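You operate a simulated robot arm through the tools that you are given. There is no shell and no other tool. Be economical: measure what you need, move in short steps, check, and stop when the job is done.

The job below is to be done with a simulated robot arm. You get a single attempt, and the scene is never put back.

## Task
Mix the pink and the teal paint bottles on the shaker.
Fine: press each one down in the cup till it is one colour, then stand it back. Set down upright: pink paint bottle, teal paint bottle.

Only the result counts: the job must be done as asked and must still hold three seconds after the hand-in. Knocking over, shifting, dropping, spilling or breaking anything else fails it.

## Robot
A 7-joint arm with a two-finger parallel gripper, fixed in place. Base frame: the origin is at the foot of the arm, x ahead of it, y to its left, z up. Lengths are in m, angles in rad, forces in N, time in s.
With the tool pointing down near the work surface it reaches from about 0.22 to 0.68 m from the base axis. Its first joint turns from -1.152 to 1.152 rad. Payload 2.4 kg.
The tool frame sits at the grasp point between the pads (the TCP): z along the fingers, y along the line on which they close. The tips reach 0.03 m beyond it. The gripper opens to 0.094 m. The fingers are 0.028 m wide and 0.01 m thick; the gripper's body (0.05 by 0.096 m) begins 0.055 m behind the TCP.
Orientation is that of the tool frame in the base frame, as a unit quaternion [x, y, z, w]. With the fingers straight down and closing along the base's y, the tool's x points along the base's -x, its y along +y and its z along -z.

## Interface
- The arm moves only by the tool arm_command. Its argument "plan" is a list of rows, each a list of 2 entries, a list of its own where there are three numbers: the shift along the tool's x, y, z in mm, then the turn, a rotation vector about the tool's x, y, z in rad. In form: [[[tx, ty, tz], [ax, ay, az]], ...]. A call has 1 to 10 rows; each row shifts and turns the commanded pose from where the row before left it, along the tool's axes as they then stand. "gripper" is the opening in per cent of the stroke, from 0 (shut) to 100 (fully open), set as the call begins (left out, the last holds). Rows are played at 5 a second. More than 0.05 m and 0.15 rad between two rows, or a gripper value outside its range, and nothing of the call is played. Where a pose cannot be reached the arm comes as near as it can. A force on the tool above 40 N (or 10 N above the force at the start of the call, whichever is more), or a blocked arm, ends the call early, and 0.2 s more pass. Each finger travels about 0.153 m/s and halts on what it meets, pressing with about 37 N; the grip force reading is that of the motor and also rises with nothing between the fingers. The clock runs only during rows and for 0.2 s after the last one: add rows that do not move to give the fingers time. The reply holds the time, the measured pose of the TCP, the force on the tool along the base axes, the opening and the grip force, in the units named above and with some noise, with the torque about the TCP (base axes, N m) and any sound that the robot's microphone picked up.
- Cameras (640 x 400 px; columns grow to the right, rows downward): "scene" is fixed at [0.0388, 0.4729, 1.4516]; the picture's right is [-0.74, -0.68, 0.00], its down [-0.34, 0.37, -0.86] and it looks along [0.58, -0.64, -0.51] (base axes); focal length 366 px, centre (320, 200). "wrist" rides on the gripper at [0.076, 0.014, -0.103] in the tool frame; the picture's right is [-0.18, 0.98, 0.00], its down [-0.75, -0.14, -0.64] and it looks along [-0.63, -0.12, 0.77] (tool axes); focal length 243 px, centre (320, 200). There is no depth. A picture from a camera that has moved, and an enlarged one, comes with that camera's place and axes in the base frame and with its lens.
- grab_frame(camera): a new picture of that camera. The clock stands still meanwhile.
- zoom(camera, box): a new picture of the part [left, top, right, bottom] of that camera's present view, enlarged. The clock stands still meanwhile.
- close_job(): hands the job in; it is judged then, once.

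Go step by step. Nothing tells you positions but the pictures and the camera data: compare them with the known pose of the tool, close in by small moves and look again before you grip or let go. The budget is 120 turns and 84 pictures, counting those below and the enlarged ones. Unless the task says otherwise, let go and move clear before handing in, and close with one line.

The tools are called after "Call:" as name(argument=value, ...) on one line, values as JSON. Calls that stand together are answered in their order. arm_command: Moves the arm, as the interface text tells. Its arguments: {"type":"object","properties":{"plan":{"type":"array","items":{"type":"array"}},"gripper":{"type":"number"}},"required":["plan"]} The other tools are called the same way: grab_frame (camera) takes a picture; zoom (camera, box) takes an enlarged picture of a part of a camera's view; close_job () hands the job in.

At the start:

```text
t: 0.0
tcp_pos: [0.4108, -0.0171, 1.0814]
tool_rot: [0.001, 1.0, 0.0, 0.0]
force: [-0.2, -0.2, 0.5]
moment: [0.0, 0.01, 0.06]
grip_width: 0.0938
grasp_force: 0.1
```

scene: 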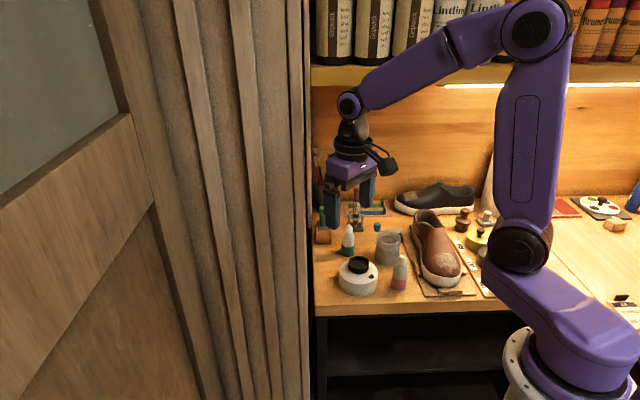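
wrist: 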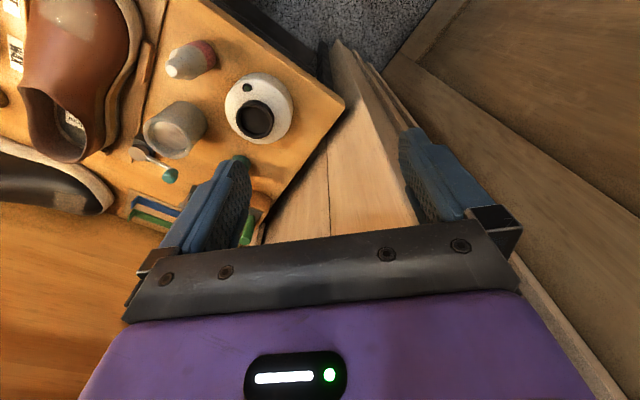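

I see a white shaker with a dark cup, a pink bottle and a teal bottle near the front edge of the table. I'll zoom in to measure their positions.

Call:
zoom(camera="scene", box=[310, 170, 470, 310])

Call:
zoom(camera="wrist", box=[100, 20, 340, 250])

```text
2.86 times, centred on (390, 240) of scene
camera zoom: at [0.0388, 0.4729, 1.4516], right [-0.74, -0.68, 0.0], down [-0.34, 0.37, -0.86], along [0.58, -0.64, -0.51], focal length 1046 px, centre (120, 86)
```

zoom: 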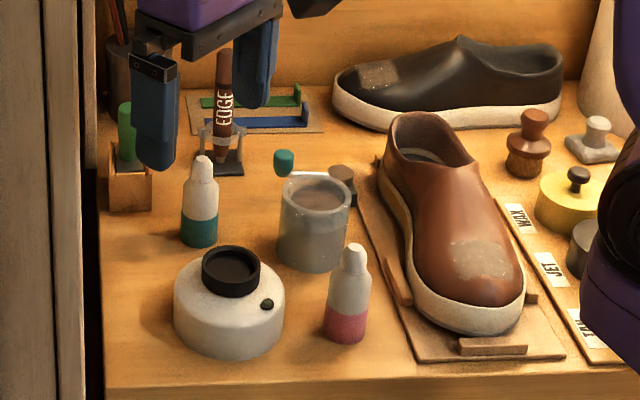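

```text
1.74 times, centred on (220, 135) of wrist
camera zoom: at [0.335, -0.0021, 1.1847], right [0.18, 0.98, 0.0], down [0.75, -0.14, 0.64], along [0.63, -0.12, -0.77], focal length 422 px, centre (494, 313)
```

zoom: 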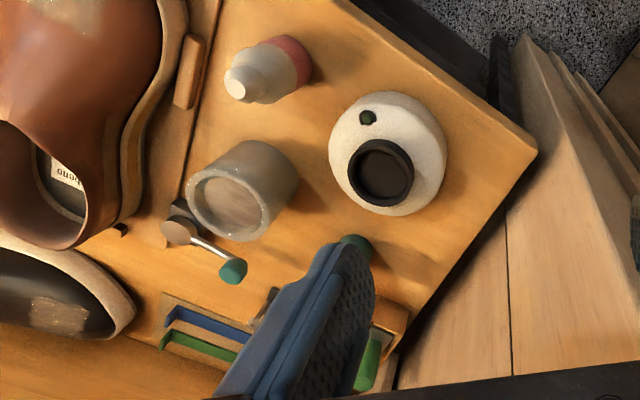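

The pink bottle is near (0.37, -0.20), the teal near (0.56, -0.21) and the cup near (0.44, -0.11), with the table at about z 0.75. I'll move over the pink bottle's area, start turning the tool so that it closes along x, and partly close the gripper.

Call:
arm_command(plan=[[[0, -45, 0], [0, 0, 0]], [[0, -45, 0], [0, 0, 0]], [[0, -45, 0], [0, 0, 0]], [[0, -45, 0], [0, 0, 0]], [[0, 0, 0], [0, 0, 0.14]], [[0, 0, 0], [0, 0, 0.14]], [[0, 0, 0], [0, 0, 0.14]], [[0, 0, 0], [0, 0, 0.14]], [[0, 0, 0], [0, 0, 0.14]], [[0, 0, 0], [0, 0, 0.14]]], gripper=70)

Call:
zoom(camera="scene", box=[335, 215, 415, 300])

```text
t: 2.2
tcp_pos: [0.4098, -0.1974, 1.0811]
tool_rot: [0.409, 0.913, 0.0, 0.0]
force: [-1.0, 1.4, 0.1]
moment: [-0.01, 0.02, 0.02]
grip_width: 0.0659
grasp_force: 0.1
```

```text
4.71 times, centred on (375, 258) of scene
camera zoom: at [0.0388, 0.4729, 1.4516], right [-0.74, -0.68, 0.0], down [-0.34, 0.37, -0.86], along [0.58, -0.64, -0.51], focal length 1723 px, centre (61, -71)
```

zoom: 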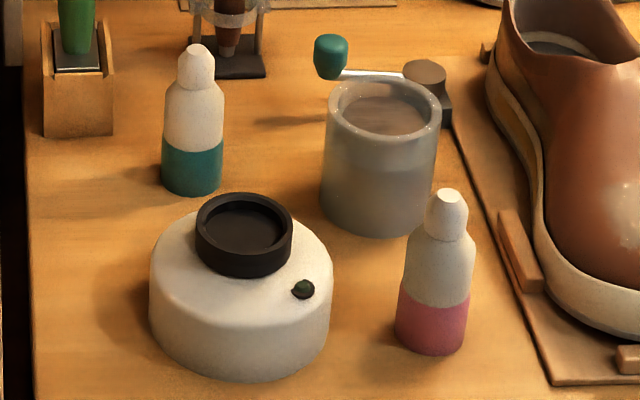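

The bottles are about 40 mm wide and 95 mm tall, and they fit the cup with little clearance. Next I finish the turn, move over the pink bottle and go lower for a wrist view.

Call:
arm_command(plan=[[[0, 0, 0], [0, 0, 0.146]], [[0, 0, 0], [0, 0, 0.146]], [[0, 0, 0], [0, 0, 0.146]], [[0, 0, 0], [0, 0, 0.146]], [[0, 0, 0], [0, 0, 0.146]], [[0, -38, 0], [0, 0, 0]], [[0, 0, 45], [0, 0, 0]], [[0, 0, 45], [0, 0, 0]], [[0, 0, 45], [0, 0, 0]]])

Call:
grab_frame(camera="wrist")

Call:
zoom(camera="scene", box=[335, 215, 415, 300])

```text
t: 4.2
tcp_pos: [0.3742, -0.1987, 0.9467]
tool_rot: [0.707, 0.707, 0.0, 0.0]
force: [0.3, -0.9, 0.8]
moment: [0.0, 0.0, 0.01]
grip_width: 0.066
grasp_force: 0.0
```

```text
78 pictures are left
camera wrist: at [0.3878, -0.1214, 1.0497], right [0.98, -0.18, 0.0], down [-0.14, -0.75, 0.64], along [-0.12, -0.63, -0.77], focal length 243 px, centre (320, 200)
```

wrist: 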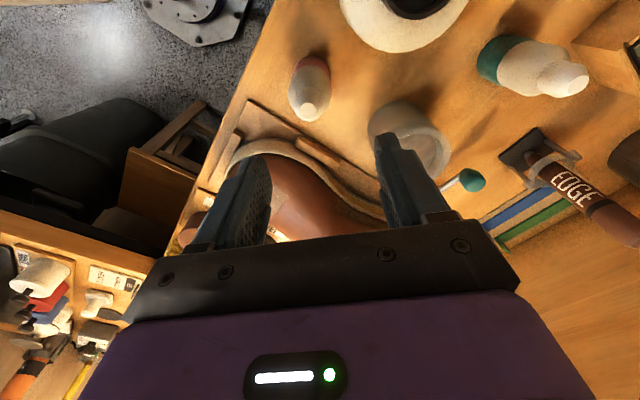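

```text
4.71 times, centred on (375, 258) of scene
camera zoom: at [0.0388, 0.4729, 1.4516], right [-0.74, -0.68, 0.0], down [-0.34, 0.37, -0.86], along [0.58, -0.64, -0.51], focal length 1723 px, centre (61, -71)
```

zoom: 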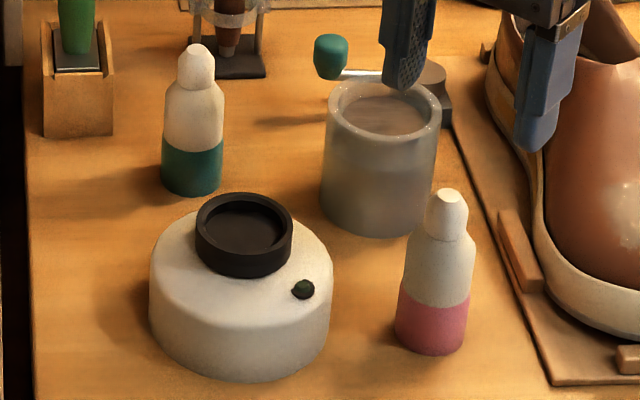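

Triangulating again puts the pink bottle near (0.367, -0.184), its tip at z 0.87 and the table at about z 0.77. I'll align and lower to just above the tip, then check.

Call:
arm_command(plan=[[[15, -7, 0], [0, 0, 0]], [[0, 0, 35], [0, 0, 0]], [[0, 0, 0], [0, 0, 0]]])

Call:
grab_frame(camera="wrist")

Call:
zoom(camera="scene", box=[335, 215, 415, 300])

```text
t: 5.0
tcp_pos: [0.3664, -0.1803, 0.9116]
tool_rot: [0.707, 0.707, 0.001, 0.0]
force: [-0.2, -0.4, -0.3]
moment: [-0.02, -0.02, 0.01]
grip_width: 0.0665
grasp_force: 0.1
```

```text
76 pictures are left
camera wrist: at [0.3802, -0.1033, 1.0155], right [0.98, -0.18, 0.0], down [-0.14, -0.75, 0.64], along [-0.12, -0.63, -0.77], focal length 243 px, centre (320, 200)
```

wrist: 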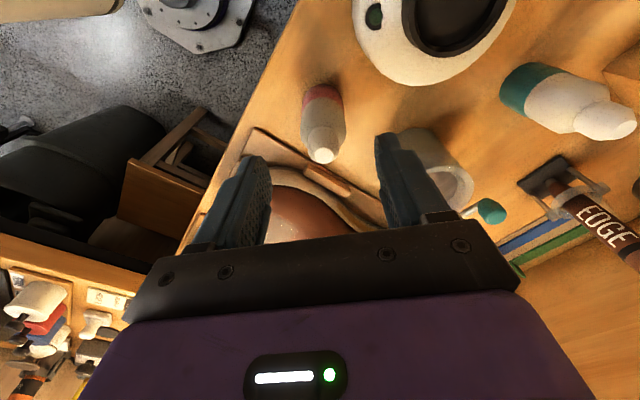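

```text
4.71 times, centred on (375, 258) of scene
camera zoom: at [0.0388, 0.4729, 1.4516], right [-0.74, -0.68, 0.0], down [-0.34, 0.37, -0.86], along [0.58, -0.64, -0.51], focal length 1723 px, centre (61, -71)
```

zoom: 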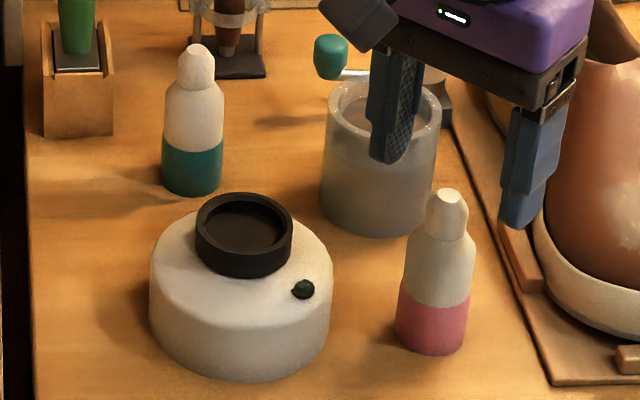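

The tip is at about (0.368, -0.184), nearly under the tool. I'll shift 3 mm and go down partway, with the fingers straddling the bottle.

Call:
arm_command(plan=[[[-3, 1, 15], [0, 0, 0]], [[0, 0, 15], [0, 0, 0]], [[0, 0, 20], [0, 0, 0]], [[0, 0, 0], [0, 0, 0]]])

Call:
grab_frame(camera="wrist")

Call:
zoom(camera="scene", box=[335, 215, 415, 300])

```text
t: 6.0
tcp_pos: [0.3674, -0.1855, 0.8633]
tool_rot: [0.707, 0.707, -0.001, -0.001]
force: [0.5, -0.1, -0.3]
moment: [0.0, 0.0, 0.0]
grip_width: 0.0659
grasp_force: 0.1
```

```text
74 pictures are left
camera wrist: at [0.3818, -0.1081, 0.9661], right [0.98, -0.18, 0.0], down [-0.14, -0.75, 0.64], along [-0.12, -0.63, -0.77], focal length 243 px, centre (320, 200)
```

wrist: 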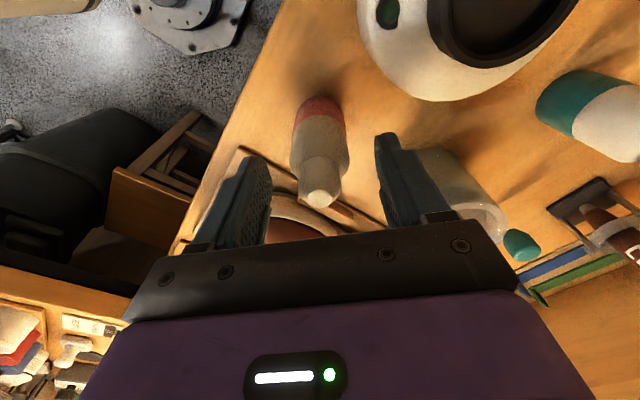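

```text
4.71 times, centred on (375, 258) of scene
camera zoom: at [0.0388, 0.4729, 1.4516], right [-0.74, -0.68, 0.0], down [-0.34, 0.37, -0.86], along [0.58, -0.64, -0.51], focal length 1723 px, centre (61, -71)
```

zoom: 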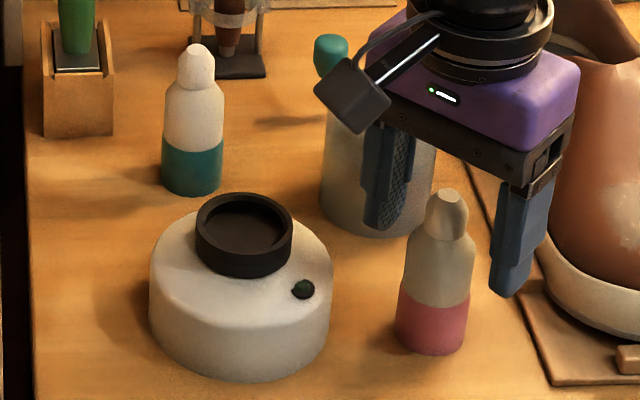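

The tip sits on the tool axis, so I go down 30 mm more and look before gripping.

Call:
arm_command(plan=[[[0, 0, 15], [0, 0, 0]], [[0, 0, 15], [0, 0, 0]], [[0, 0, 0], [0, 0, 0]]])

Call:
zoom(camera="scene", box=[335, 215, 415, 300])

Call:
zoom(camera="wrist", box=[220, 80, 440, 250])

```text
t: 6.8
tcp_pos: [0.3671, -0.1862, 0.8315]
tool_rot: [0.706, 0.708, 0.0, 0.0]
force: [0.7, 0.2, 0.5]
moment: [0.02, 0.02, -0.01]
grip_width: 0.0657
grasp_force: 0.0
```

```text
4.71 times, centred on (375, 258) of scene
camera zoom: at [0.0388, 0.4729, 1.4516], right [-0.74, -0.68, 0.0], down [-0.34, 0.37, -0.86], along [0.58, -0.64, -0.51], focal length 1723 px, centre (61, -71)
```

zoom: 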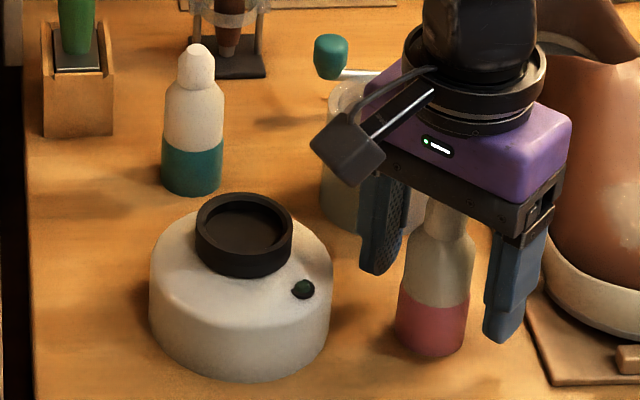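

```text
2.35 times, centred on (330, 165) of wrist
camera zoom: at [0.3813, -0.1085, 0.9344], right [0.98, -0.18, 0.0], down [-0.14, -0.75, 0.64], along [-0.12, -0.63, -0.77], focal length 571 px, centre (296, 282)
```

zoom: 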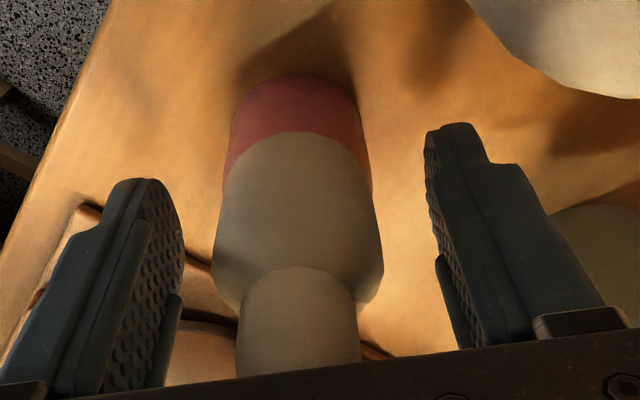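

The fingers straddle the body with the tips about 33 mm above the base. I'll close on the bottle.

Call:
arm_command(plan=[[[0, 0, 0], [0, 0, 0]], [[0, 0, 0], [0, 0, 0]], [[0, 0, 0], [0, 0, 0]]], gripper=20)

Call:
zoom(camera="scene", box=[335, 215, 415, 300])

Call:
zoom(camera="wrist", box=[220, 80, 440, 250])

```text
t: 7.6
tcp_pos: [0.3668, -0.1864, 0.8323]
tool_rot: [0.706, 0.708, 0.0, 0.0]
force: [0.5, 0.2, -0.3]
moment: [0.02, -0.01, -0.01]
grip_width: 0.0356
grasp_force: 37.0
```

```text
4.71 times, centred on (375, 258) of scene
camera zoom: at [0.0388, 0.4729, 1.4516], right [-0.74, -0.68, 0.0], down [-0.34, 0.37, -0.86], along [0.58, -0.64, -0.51], focal length 1723 px, centre (61, -71)
```

zoom: 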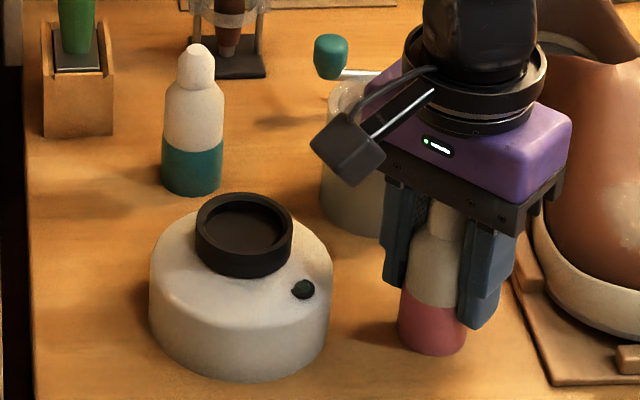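

```text
2.35 times, centred on (330, 165) of wrist
camera zoom: at [0.3812, -0.1085, 0.9345], right [0.98, -0.18, 0.0], down [-0.14, -0.75, 0.64], along [-0.12, -0.63, -0.77], focal length 571 px, centre (296, 282)
```

zoom: 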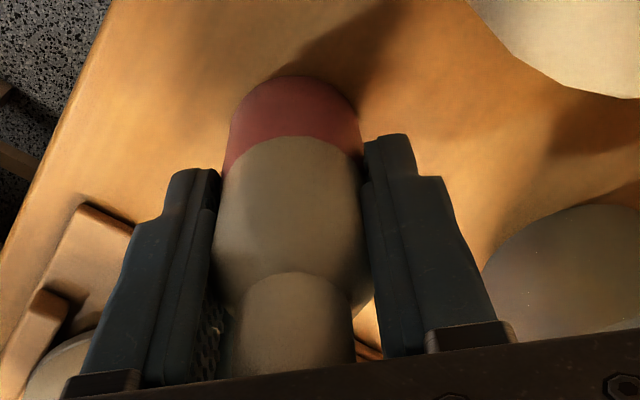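

The grip holds at 35.6 mm. I'll lift 120 mm and move over the shaker at about (0.442, -0.108).

Call:
arm_command(plan=[[[0, 0, -10], [0, 0, 0]], [[0, 0, -30], [0, 0, 0]], [[0, 0, -40], [0, 0, 0]], [[0, 0, -40], [0, 0, 0]], [[30, 25, 0], [0, 0, 0]], [[20, 25, 0], [0, 0, 0]], [[28, 25, 0], [0, 0, 0]], [[0, 0, 0], [0, 0, 0]]])

Call:
zoom(camera="scene", box=[335, 215, 415, 300])

Call:
grab_frame(camera="wrist")

```text
t: 9.4
tcp_pos: [0.4445, -0.1048, 0.9532]
tool_rot: [0.707, 0.708, -0.001, 0.001]
force: [-0.7, 0.1, -0.9]
moment: [-0.03, -0.01, 0.04]
grip_width: 0.0357
grasp_force: 37.4
```

```text
4.71 times, centred on (375, 258) of scene
camera zoom: at [0.0388, 0.4729, 1.4516], right [-0.74, -0.68, 0.0], down [-0.34, 0.37, -0.86], along [0.58, -0.64, -0.51], focal length 1723 px, centre (61, -71)
```

zoom: 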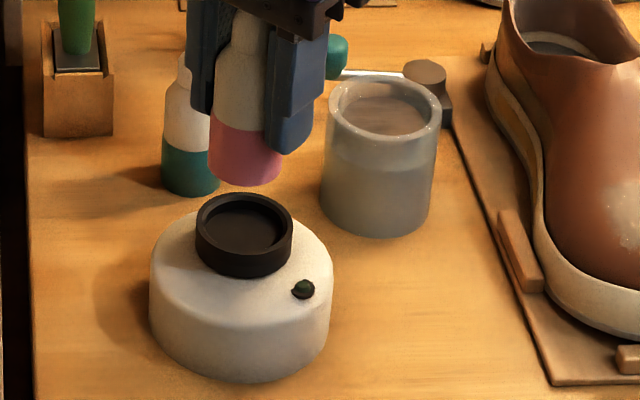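

```text
67 pictures are left
camera wrist: at [0.4579, -0.0294, 1.0563], right [0.98, -0.18, 0.0], down [-0.14, -0.75, 0.64], along [-0.12, -0.63, -0.77], focal length 243 px, centre (320, 200)
```

wrist: 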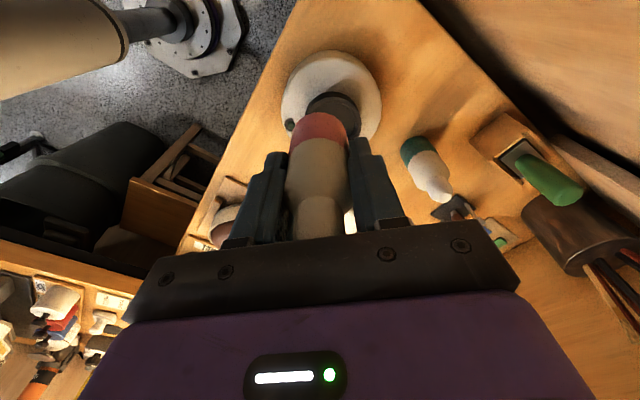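

The bottle's base hangs just above the cup in the scene view. I'll zoom in on the wrist view to check the alignment from the other side.

Call:
zoom(camera="wrist", box=[260, 30, 400, 190])

Call:
zoom(camera="scene", box=[350, 235, 390, 275])

```text
2.50 times, centred on (330, 110) of wrist
camera zoom: at [0.4579, -0.0294, 1.0563], right [0.98, -0.18, 0.0], down [-0.14, -0.75, 0.64], along [-0.12, -0.63, -0.77], focal length 606 px, centre (295, 425)
```

zoom: 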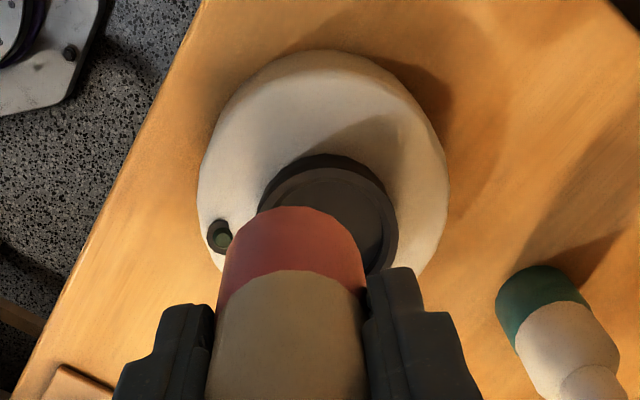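

```text
10.00 times, centred on (370, 255) of scene
camera zoom: at [0.0388, 0.4729, 1.4516], right [-0.74, -0.68, 0.0], down [-0.34, 0.37, -0.86], along [0.58, -0.64, -0.51], focal length 3661 px, centre (-180, -350)
```

zoom: 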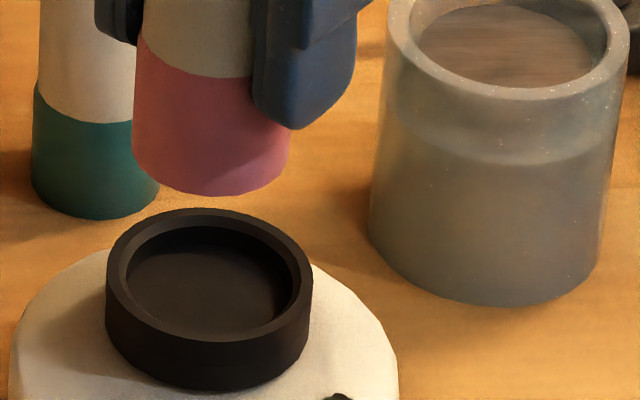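

Combining both views puts the cup rim centre at about (0.453, -0.118) at z 0.84, so my first estimate was off by about a centimetre. I'll shift, lower 25 mm and recheck.

Call:
arm_command(plan=[[[-13, 8, 0], [0, 0, 0]], [[0, 0, 25], [0, 0, 0]], [[0, 0, 0], [0, 0, 0]]])

Call:
zoom(camera="wrist", box=[260, 30, 400, 190])

Call:
zoom(camera="scene", box=[350, 235, 390, 275])

```text
t: 10.2
tcp_pos: [0.4512, -0.1223, 0.9291]
tool_rot: [0.707, 0.707, 0.0, 0.0]
force: [-0.6, 0.5, -1.0]
moment: [0.03, -0.03, -0.01]
grip_width: 0.0355
grasp_force: 37.5
```

```text
2.50 times, centred on (330, 110) of wrist
camera zoom: at [0.4655, -0.0446, 1.0309], right [0.98, -0.18, 0.0], down [-0.14, -0.75, 0.64], along [-0.12, -0.63, -0.77], focal length 606 px, centre (295, 425)
```

zoom: 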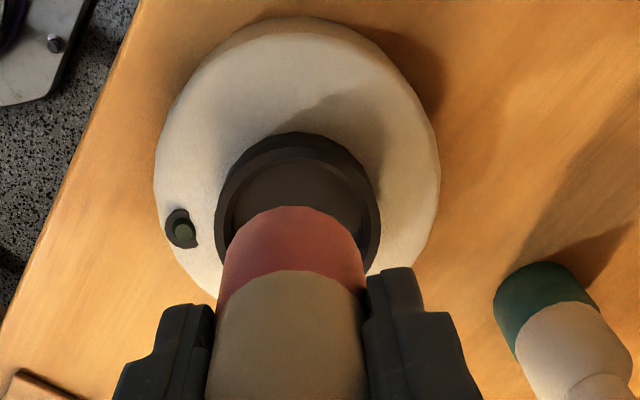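

```text
10.00 times, centred on (370, 255) of scene
camera zoom: at [0.0389, 0.4729, 1.4516], right [-0.74, -0.68, 0.0], down [-0.34, 0.37, -0.86], along [0.58, -0.64, -0.51], focal length 3661 px, centre (-180, -350)
```

zoom: 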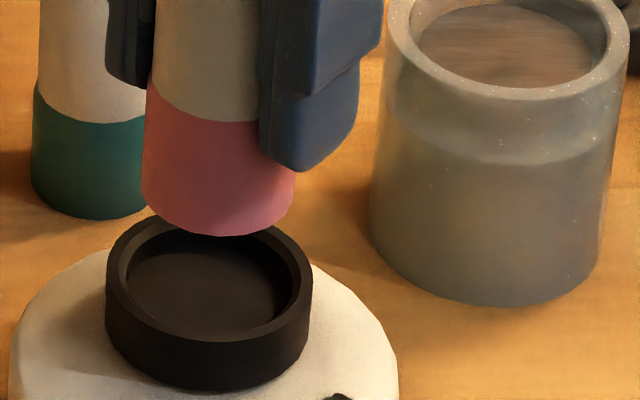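

The bottle is now within about 1 mm of the cup axis. I'll nudge +1 mm in x and go down 18 mm to just above the rim.

Call:
arm_command(plan=[[[0, 1, 9], [0, 0, 0]], [[0, 0, 9], [0, 0, 0]], [[0, 0, 0], [0, 0, 0]]])

Call:
zoom(camera="wrist", box=[260, 30, 400, 190])

Call:
zoom(camera="scene", box=[350, 235, 390, 275])

```text
t: 11.0
tcp_pos: [0.4521, -0.1208, 0.91]
tool_rot: [0.707, 0.707, 0.0, -0.001]
force: [-0.2, 0.8, -0.8]
moment: [0.01, -0.02, 0.0]
grip_width: 0.0356
grasp_force: 36.8
```

```text
2.50 times, centred on (330, 110) of wrist
camera zoom: at [0.4661, -0.0443, 1.0119], right [0.98, -0.18, 0.0], down [-0.14, -0.75, 0.64], along [-0.12, -0.63, -0.77], focal length 606 px, centre (295, 425)
```

zoom: 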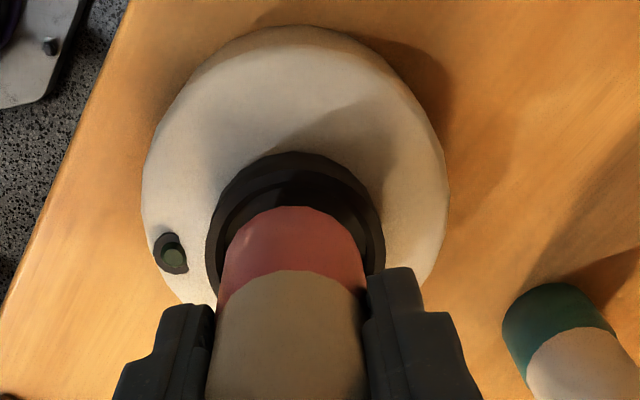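

```text
10.00 times, centred on (370, 255) of scene
camera zoom: at [0.0389, 0.4729, 1.4516], right [-0.74, -0.68, 0.0], down [-0.34, 0.37, -0.86], along [0.58, -0.64, -0.51], focal length 3661 px, centre (-180, -350)
```

zoom: 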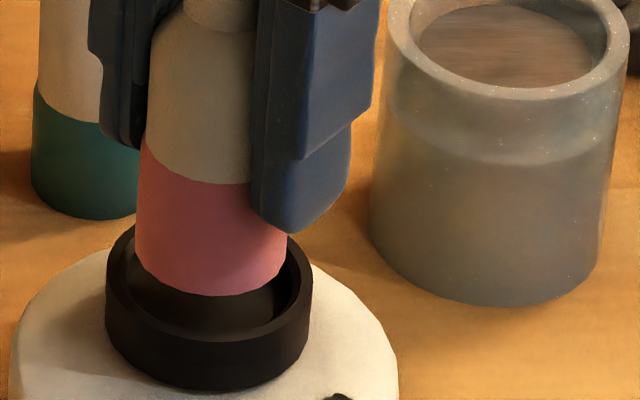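

Both views show the bottle centred over the cup. I'll lower it in small steps and watch the force.

Call:
arm_command(plan=[[[0, 0, 4], [0, 0, 0]], [[0, 0, 4], [0, 0, 0]], [[0, 0, 4], [0, 0, 0]], [[0, 0, 0], [0, 0, 0]]])

Call:
zoom(camera="wrist", box=[260, 30, 400, 190])

Call:
zoom(camera="scene", box=[350, 235, 390, 275])

```text
t: 12.0
tcp_pos: [0.4519, -0.121, 0.8965]
tool_rot: [0.706, 0.708, 0.0, -0.001]
force: [0.6, 1.3, -1.4]
moment: [0.01, 0.0, 0.0]
grip_width: 0.0357
grasp_force: 37.2
```

```text
2.50 times, centred on (330, 110) of wrist
camera zoom: at [0.4657, -0.0436, 0.9994], right [0.98, -0.18, 0.0], down [-0.14, -0.75, 0.64], along [-0.12, -0.63, -0.77], focal length 606 px, centre (295, 425)
```

zoom: 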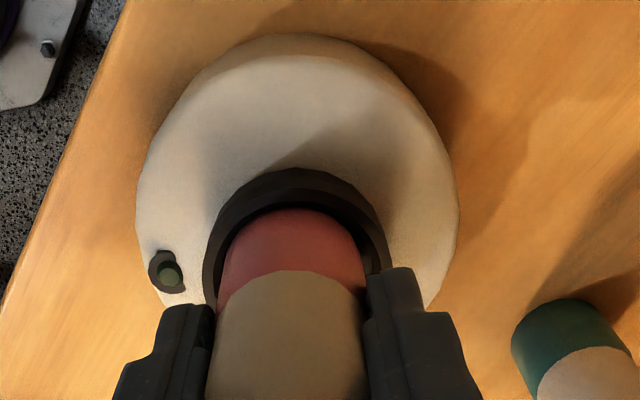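

```text
10.00 times, centred on (370, 255) of scene
camera zoom: at [0.0389, 0.4729, 1.4516], right [-0.74, -0.68, 0.0], down [-0.34, 0.37, -0.86], along [0.58, -0.64, -0.51], focal length 3661 px, centre (-180, -350)
```

zoom: 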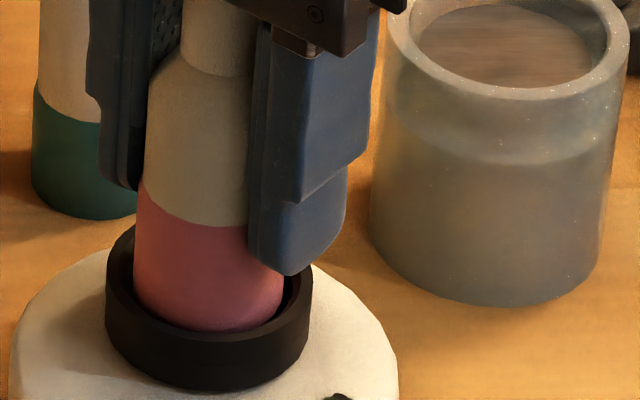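

The base is at the rim with about equal gaps left and right. I'll keep lowering in small steps.

Call:
arm_command(plan=[[[0.5, 0, 3], [0, 0, 0]], [[0, 0, 3], [0, 0, 0]], [[0, 0, 0], [0, 0, 0]]])

Call:
zoom(camera="wrist", box=[280, 80, 370, 170])

Call:
zoom(camera="scene", box=[350, 235, 390, 275])

```text
t: 12.8
tcp_pos: [0.4525, -0.1207, 0.89]
tool_rot: [0.707, 0.707, 0.001, 0.0]
force: [-1.8, -7.8, 0.8]
moment: [-0.32, 0.07, 0.03]
grip_width: 0.0355
grasp_force: 37.4
```

```text
4.44 times, centred on (325, 125) of wrist
camera zoom: at [0.4657, -0.0432, 0.9936], right [0.98, -0.18, 0.0], down [-0.14, -0.75, 0.64], along [-0.12, -0.63, -0.77], focal length 1078 px, centre (298, 533)
```

zoom: 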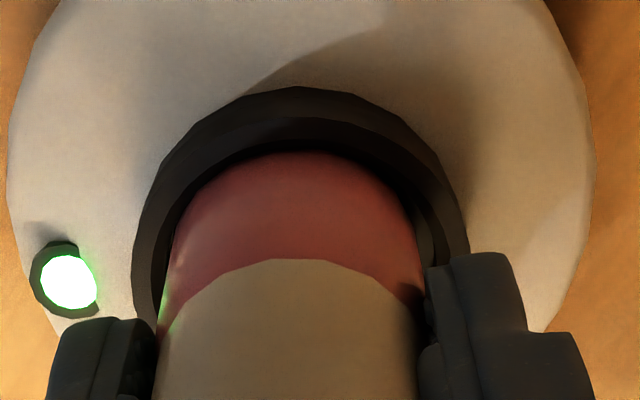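

```text
10.00 times, centred on (370, 255) of scene
camera zoom: at [0.0388, 0.4727, 1.4517], right [-0.74, -0.68, 0.0], down [-0.34, 0.37, -0.86], along [0.58, -0.64, -0.51], focal length 3661 px, centre (-180, -350)
```

zoom: 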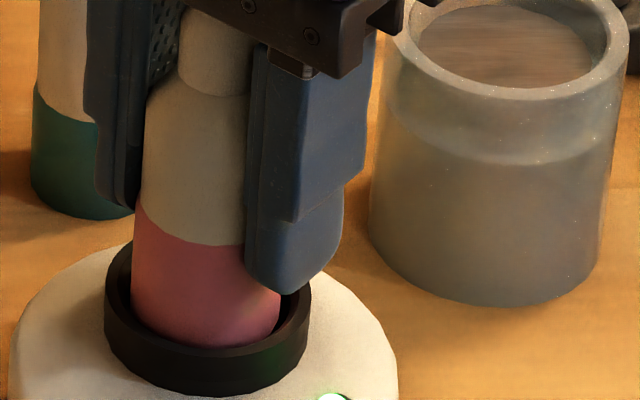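

The lamp has turned green and the bottle feels the shaking. I'll press slightly more and hold, then check the colour.

Call:
arm_command(plan=[[[0, 0, 2], [0, 0, 0]], [[0, 0, 0], [0, 0, 0]], [[0, 0, 0], [0, 0, 0]], [[0, 0, 0], [0, 0, 0]], [[0, 0, 0], [0, 0, 0]]])

Call:
zoom(camera="scene", box=[350, 235, 390, 275])

```text
t: 14.0
tcp_pos: [0.4523, -0.1208, 0.8893]
tool_rot: [0.707, 0.707, 0.001, 0.0]
force: [2.8, -15.4, 1.2]
moment: [-0.61, -0.12, -0.06]
grip_width: 0.0356
grasp_force: 37.0
```

```text
10.00 times, centred on (370, 255) of scene
camera zoom: at [0.0389, 0.4726, 1.4518], right [-0.74, -0.68, 0.0], down [-0.34, 0.37, -0.86], along [0.58, -0.63, -0.51], focal length 3661 px, centre (-180, -350)
```

zoom: 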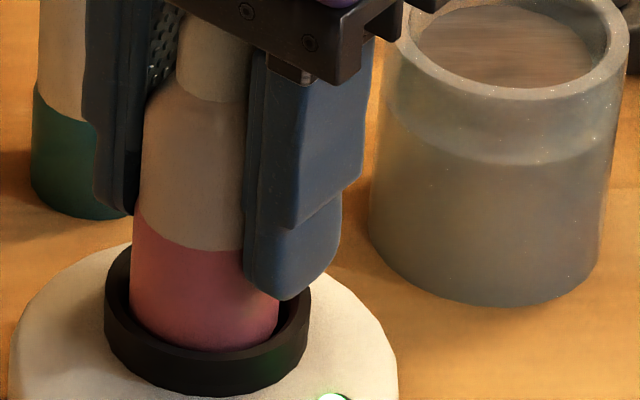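

The lamp is on, but the cup pushes the bottle toward -y with 15 N, so it is rubbing on the +y wall. I'll shift 1.5 mm toward -y to relieve that and see what the force does.

Call:
arm_command(plan=[[[-1.5, 0, 0], [0, 0, 0]], [[0, 0, 0], [0, 0, 0]], [[0, 0, 0], [0, 0, 0]]])

Call:
zoom(camera="wrist", box=[280, 80, 370, 170])

```text
t: 14.8
tcp_pos: [0.4506, -0.1217, 0.888]
tool_rot: [0.706, 0.708, 0.0, 0.001]
force: [4.3, -4.3, 1.7]
moment: [-0.21, -0.23, -0.08]
grip_width: 0.0358
grasp_force: 36.6
```

```text
4.44 times, centred on (325, 125) of wrist
camera zoom: at [0.4655, -0.0433, 0.9917], right [0.98, -0.18, 0.0], down [-0.14, -0.75, 0.64], along [-0.12, -0.63, -0.77], focal length 1078 px, centre (298, 533)
```

zoom: 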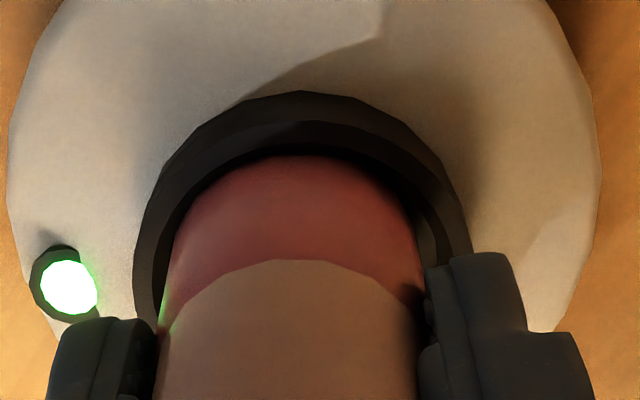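

The upper part is turning pinkish, so the mixing has started and the lateral force is down. I'll ease over a bit more and hold.

Call:
arm_command(plan=[[[-0.5, 0.7, 0], [0, 0, 0]], [[0, 0, 0], [0, 0, 0]], [[0, 0, 0], [0, 0, 0]], [[0, 0, 0], [0, 0, 0]], [[0, 0, 0], [0, 0, 0]], [[0, 0, 0], [0, 0, 0]], [[0, 0, 0], [0, 0, 0]], [[0, 0, 0], [0, 0, 0]], [[0, 0, 0], [0, 0, 0]], [[0, 0, 0], [0, 0, 0]]])

Call:
zoom(camera="scene", box=[350, 235, 390, 275])

```text
t: 17.0
tcp_pos: [0.4514, -0.1211, 0.8887]
tool_rot: [0.707, 0.707, 0.0, -0.001]
force: [-1.7, 0.2, 0.2]
moment: [0.0, 0.06, -0.01]
grip_width: 0.0355
grasp_force: 37.4
```

```text
10.00 times, centred on (370, 255) of scene
camera zoom: at [0.0388, 0.4729, 1.4516], right [-0.74, -0.68, 0.0], down [-0.34, 0.37, -0.86], along [0.58, -0.64, -0.51], focal length 3661 px, centre (-180, -350)
```

zoom: 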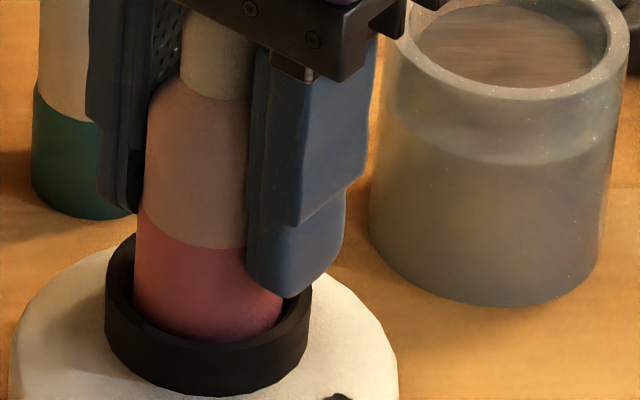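

The lateral force is gone, but the lamp went off, so the cup needs a real downward push. I'll press down in small steps.

Call:
arm_command(plan=[[[0, 0, 2], [0, 0, 0]], [[0, 0, 2], [0, 0, 0]], [[0, 0, 0], [0, 0, 0]]])

Call:
zoom(camera="scene", box=[350, 235, 390, 275])

```text
t: 17.8
tcp_pos: [0.4534, -0.1218, 0.8844]
tool_rot: [0.707, 0.708, 0.0, 0.0]
force: [-4.8, 0.1, 9.4]
moment: [-0.11, 0.22, -0.05]
grip_width: 0.0355
grasp_force: 36.8
```

```text
10.00 times, centred on (370, 255) of scene
camera zoom: at [0.0386, 0.473, 1.4516], right [-0.74, -0.68, 0.0], down [-0.34, 0.37, -0.86], along [0.58, -0.64, -0.51], focal length 3661 px, centre (-180, -350)
```

zoom: 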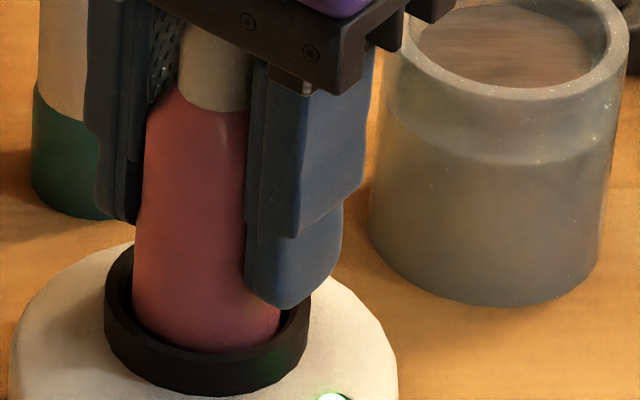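

With 9 N of push the lamp is on and the colour is nearly uniform. I'll hold briefly and check again.

Call:
arm_command(plan=[[[0, 0, 0], [0, 0, 0]], [[0, 0, 0], [0, 0, 0]]])

Call:
zoom(camera="scene", box=[350, 235, 390, 275])

Call:
zoom(camera="wrist", box=[280, 80, 370, 170])

```text
t: 18.4
tcp_pos: [0.452, -0.1221, 0.8841]
tool_rot: [0.707, 0.708, -0.001, 0.0]
force: [-2.6, 0.7, 9.5]
moment: [-0.15, 0.16, -0.04]
grip_width: 0.0357
grasp_force: 36.9
```

```text
10.00 times, centred on (370, 255) of scene
camera zoom: at [0.0386, 0.473, 1.4516], right [-0.74, -0.68, 0.0], down [-0.34, 0.37, -0.86], along [0.58, -0.64, -0.51], focal length 3661 px, centre (-180, -350)
```

zoom: 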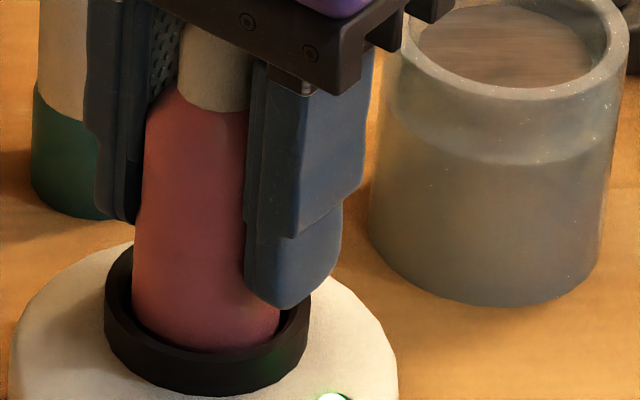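

```text
4.44 times, centred on (325, 125) of wrist
camera zoom: at [0.4663, -0.0443, 0.9878], right [0.98, -0.18, 0.0], down [-0.14, -0.75, 0.64], along [-0.12, -0.63, -0.77], focal length 1078 px, centre (298, 533)
```

zoom: 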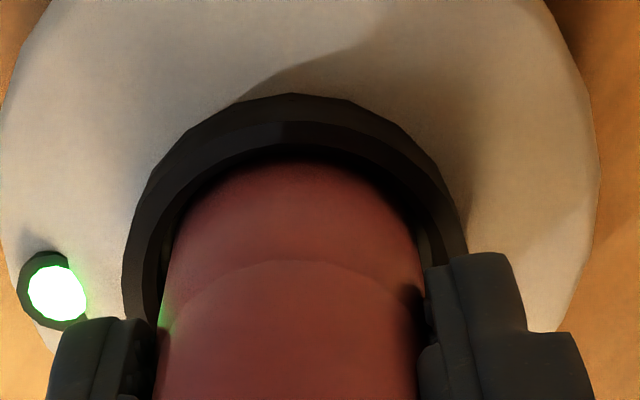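

It's almost one colour, with a faint boundary left in the wrist view. I'll hold 1.6 s more.

Call:
arm_command(plan=[[[0, 0, 0], [0, 0, 0]], [[0, 0, 0], [0, 0, 0]], [[0, 0, 0], [0, 0, 0]], [[0, 0, 0], [0, 0, 0]], [[0, 0, 0], [0, 0, 0]], [[0, 0, 0], [0, 0, 0]], [[0, 0, 0], [0, 0, 0]]])

Call:
zoom(camera="wrist", box=[280, 80, 370, 170])

```text
t: 20.0
tcp_pos: [0.4526, -0.1223, 0.8842]
tool_rot: [0.706, 0.708, 0.001, 0.0]
force: [-0.4, -1.0, 9.0]
moment: [-0.12, -0.01, 0.01]
grip_width: 0.0356
grasp_force: 37.2
```

```text
4.44 times, centred on (325, 125) of wrist
camera zoom: at [0.4665, -0.0443, 0.9878], right [0.98, -0.18, 0.0], down [-0.14, -0.75, 0.64], along [-0.12, -0.63, -0.77], focal length 1078 px, centre (298, 533)
```

zoom: 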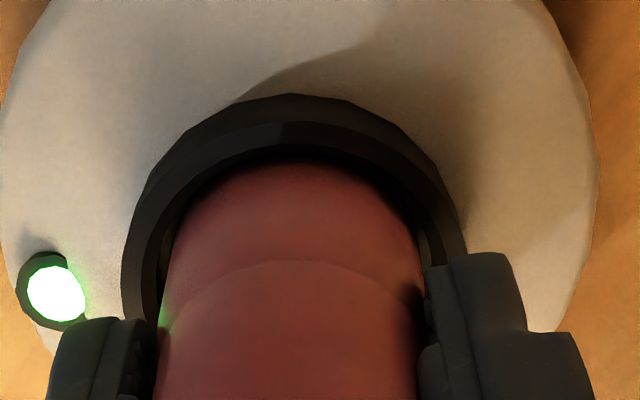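

The pink bottle is now one colour; the remaining line is only the seam. I'll lift it out and carry it back above its original spot at (0.367, -0.186).

Call:
arm_command(plan=[[[0, 0, -20], [0, 0, 0]], [[0, 0, -25], [0, 0, 0]], [[0, 0, -25], [0, 0, 0]], [[-22, -29, 0], [0, 0, 0]], [[-22, -29, 0], [0, 0, 0]], [[-20, -28, 0], [0, 0, 0]], [[0, 0, 35], [0, 0, 0]], [[0, 0, 35], [0, 0, 0]], [[0, 0, 30], [0, 0, 0]], [[0, 0, 0], [0, 0, 0]]])

Call:
zoom(camera="scene", box=[335, 215, 415, 300])

```text
t: 22.2
tcp_pos: [0.3668, -0.1859, 0.8536]
tool_rot: [0.706, 0.708, 0.0, 0.0]
force: [0.3, 0.3, -1.6]
moment: [0.01, -0.01, -0.01]
grip_width: 0.0355
grasp_force: 37.6
```

```text
4.71 times, centred on (375, 258) of scene
camera zoom: at [0.0389, 0.4729, 1.4516], right [-0.74, -0.68, 0.0], down [-0.34, 0.37, -0.86], along [0.58, -0.64, -0.51], focal length 1723 px, centre (61, -71)
```

zoom: 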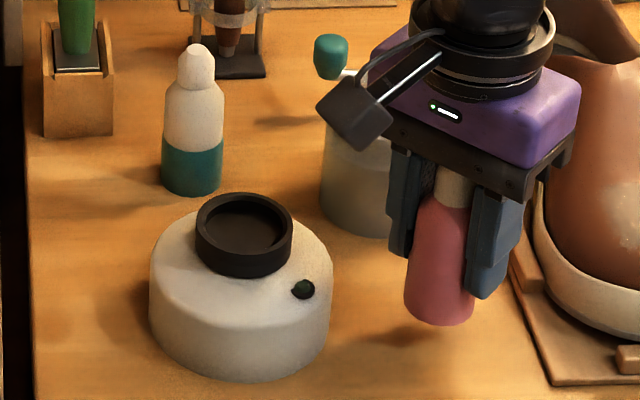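

The bottle is above its spot, upright and evenly pink. I'll lower it to the table slowly until it touches.

Call:
arm_command(plan=[[[0, 0, 10], [0, 0, 0]], [[0, 0, 8], [0, 0, 0]], [[0, 0, 2], [0, 0, 0]], [[0, 0, 1], [0, 0, 0]], [[0, 0, 0], [0, 0, 0]]])

Call:
zoom(camera="scene", box=[335, 215, 415, 300])

```text
t: 23.4
tcp_pos: [0.3666, -0.186, 0.8345]
tool_rot: [0.707, 0.707, 0.0, 0.0]
force: [0.2, 0.4, -1.5]
moment: [0.02, 0.01, 0.02]
grip_width: 0.0356
grasp_force: 37.0
```

```text
4.71 times, centred on (375, 258) of scene
camera zoom: at [0.0388, 0.4729, 1.4516], right [-0.74, -0.68, 0.0], down [-0.34, 0.37, -0.86], along [0.58, -0.64, -0.51], focal length 1723 px, centre (61, -71)
```

zoom: 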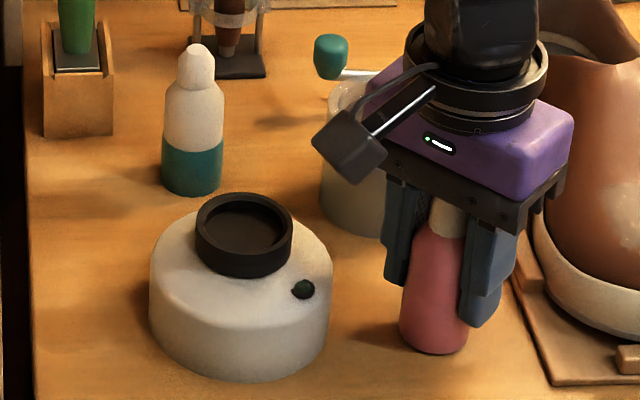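

Force is still -1.5 N, just the bottle's weight, so it is still hanging about 2 mm up. I'll continue in 1 mm steps.

Call:
arm_command(plan=[[[0, 0, 1], [0, 0, 0]], [[0, 0, 1], [0, 0, 0]], [[0, 0, 0], [0, 0, 0]]])

```text
t: 24.2
tcp_pos: [0.3654, -0.185, 0.8314]
tool_rot: [0.707, 0.708, 0.0, 0.0]
force: [0.4, 0.5, -0.2]
moment: [-0.02, -0.01, 0.01]
grip_width: 0.0352
grasp_force: 37.2
```

The weight is now carried by the table. I'll open the gripper and look.

Call:
arm_command(plan=[[[0, 0, 0], [0, 0, 0]], [[0, 0, 0], [0, 0, 0]], [[0, 0, 0], [0, 0, 0]]], gripper=70)

Call:
arm_command(plan=[[[0, 0, -20], [0, 0, 0]], [[0, 0, -30], [0, 0, 0]], [[0, 0, -40], [0, 0, 0]], [[0, 0, -40], [0, 0, 0]], [[0, 0, 0], [0, 0, 0]]])

Call:
zoom(camera="scene", box=[335, 215, 415, 300])

```text
t: 25.0
tcp_pos: [0.3658, -0.1863, 0.8305]
tool_rot: [0.706, 0.708, 0.0, 0.001]
force: [-0.6, -0.6, 0.1]
moment: [0.01, -0.01, -0.01]
grip_width: 0.0656
grasp_force: 0.1
```

```text
t: 26.2
tcp_pos: [0.3651, -0.1872, 0.9621]
tool_rot: [0.707, 0.707, 0.0, -0.001]
force: [-0.8, -0.2, 0.0]
moment: [0.02, 0.02, -0.01]
grip_width: 0.0662
grasp_force: 0.2
```

```text
4.71 times, centred on (375, 258) of scene
camera zoom: at [0.0388, 0.4729, 1.4516], right [-0.74, -0.68, 0.0], down [-0.34, 0.37, -0.86], along [0.58, -0.64, -0.51], focal length 1723 px, centre (61, -71)
```

zoom: 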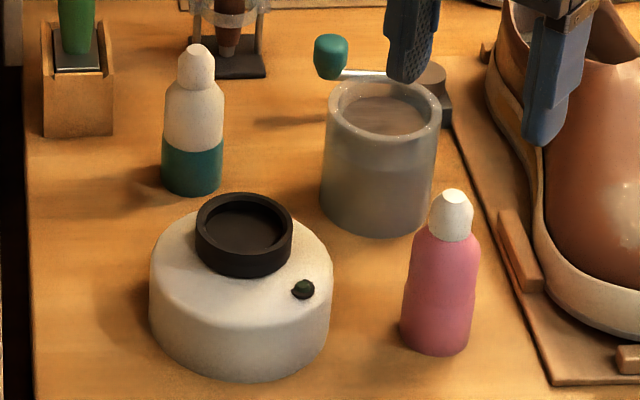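

The pink bottle stands upright and mixed. The teal bottle is near (0.551, -0.199), so I'll move above it.

Call:
arm_command(plan=[[[0, 45, 0], [0, 0, 0]], [[0, 45, 0], [0, 0, 0]], [[-6, 45, 0], [0, 0, 0]], [[-6, 50, 0], [0, 0, 0]], [[0, 0, 35], [0, 0, 0]], [[0, 0, 0], [0, 0, 0]]])

Call:
grab_frame(camera="wrist")

Call:
zoom(camera="scene", box=[320, 195, 400, 280])

```text
refused: row 4 steps farther than a row can; nothing moved
```

```text
46 pictures are left
camera wrist: at [0.379, -0.1096, 1.0647], right [0.98, -0.18, 0.0], down [-0.14, -0.75, 0.64], along [-0.12, -0.63, -0.77], focal length 243 px, centre (320, 200)
```

wrist: 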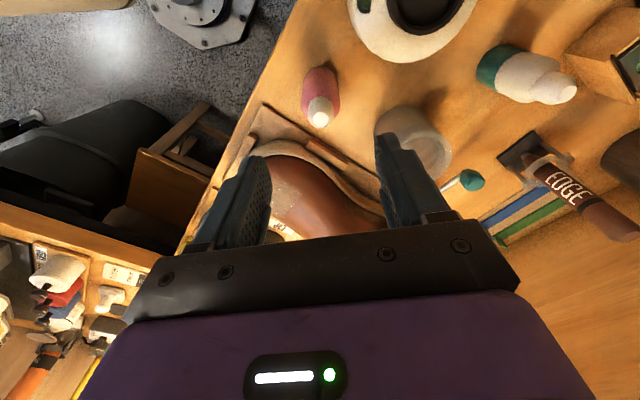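

```text
4.71 times, centred on (360, 238) of scene
camera zoom: at [0.0388, 0.4729, 1.4516], right [-0.74, -0.68, 0.0], down [-0.34, 0.37, -0.86], along [0.58, -0.64, -0.51], focal length 1723 px, centre (132, 24)
```

zoom: 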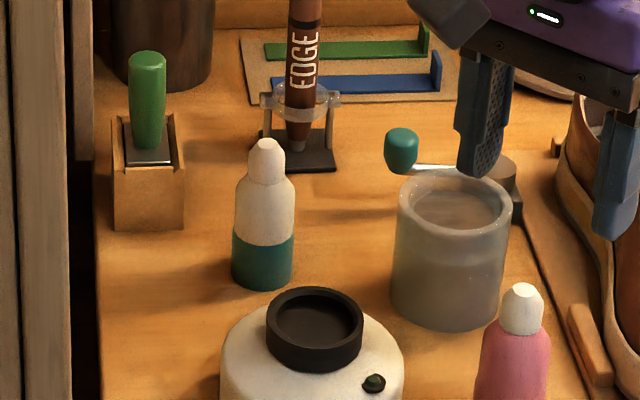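

The step was too long, so nothing moved. I'll resend it in smaller steps.

Call:
arm_command(plan=[[[0, 45, 0], [0, 0, 0]], [[-4, 45, 0], [0, 0, 0]], [[-4, 45, 0], [0, 0, 0]], [[-4, 45, 0], [0, 0, 0]], [[0, 6, 30], [0, 0, 0]], [[0, 0, 0], [0, 0, 0]]])

Call:
grab_frame(camera="wrist")

Call:
zoom(camera="scene", box=[320, 195, 400, 280])

```text
t: 27.6
tcp_pos: [0.5505, -0.1978, 0.9298]
tool_rot: [0.707, 0.707, 0.0, 0.0]
force: [-0.4, 0.1, -0.3]
moment: [0.01, 0.01, 0.03]
grip_width: 0.0657
grasp_force: 0.0
```

```text
44 pictures are left
camera wrist: at [0.5649, -0.1203, 1.0336], right [0.98, -0.18, 0.0], down [-0.14, -0.75, 0.64], along [-0.12, -0.63, -0.77], focal length 243 px, centre (320, 200)
```

wrist: 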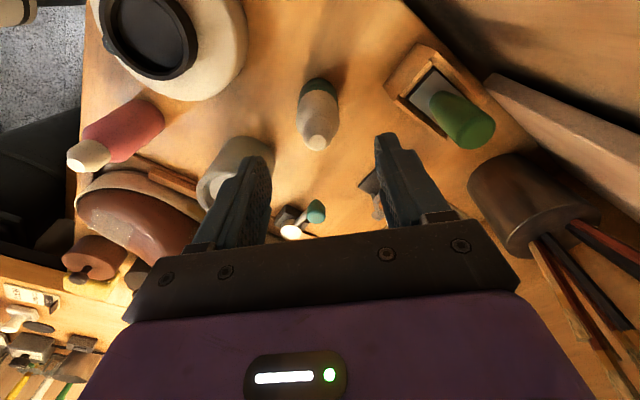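

```text
4.71 times, centred on (360, 238) of scene
camera zoom: at [0.0388, 0.4729, 1.4516], right [-0.74, -0.68, 0.0], down [-0.34, 0.37, -0.86], along [0.58, -0.64, -0.51], focal length 1723 px, centre (132, 24)
```

zoom: 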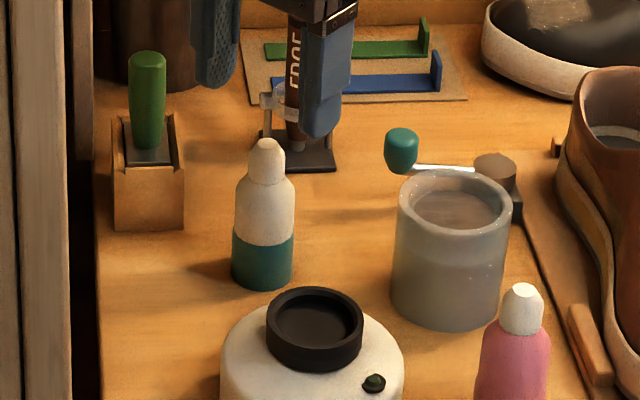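

The teal tip reads as (0.548, -0.200). I'll correct by a couple of mm, go down with the fingers straddling and recheck.

Call:
arm_command(plan=[[[-2, -2, 20], [0, 0, 0]], [[0, 0, 25], [0, 0, 0]], [[0, 0, 20], [0, 0, 0]], [[0, 0, 0], [0, 0, 0]]])

Call:
grab_frame(camera="wrist")

Call:
zoom(camera="scene", box=[320, 195, 400, 280])

```text
t: 28.6
tcp_pos: [0.55, -0.1988, 0.8666]
tool_rot: [0.706, 0.708, 0.0, 0.0]
force: [0.7, -0.2, 0.8]
moment: [-0.01, -0.01, 0.0]
grip_width: 0.0658
grasp_force: 0.0
```

```text
42 pictures are left
camera wrist: at [0.5643, -0.1219, 0.9689], right [0.98, -0.18, 0.0], down [-0.14, -0.75, 0.64], along [-0.12, -0.63, -0.77], focal length 243 px, centre (320, 200)
```

wrist: 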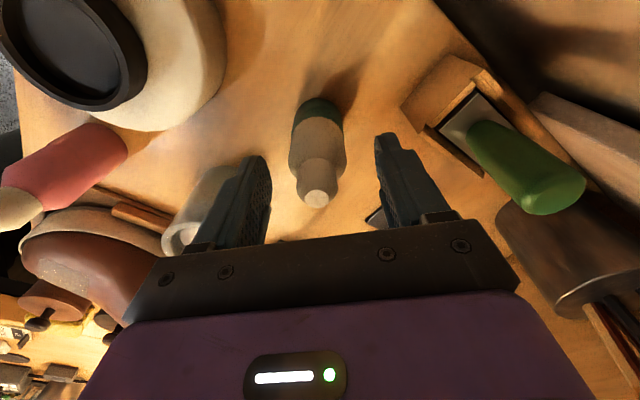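

```text
4.71 times, centred on (360, 238) of scene
camera zoom: at [0.0388, 0.4729, 1.4516], right [-0.74, -0.68, 0.0], down [-0.34, 0.37, -0.86], along [0.58, -0.64, -0.51], focal length 1723 px, centre (132, 24)
```

zoom: 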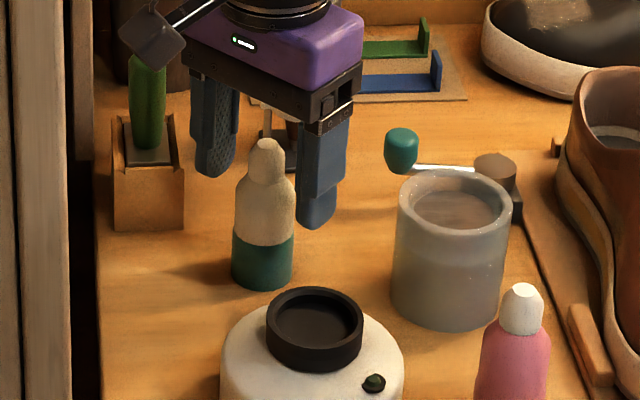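

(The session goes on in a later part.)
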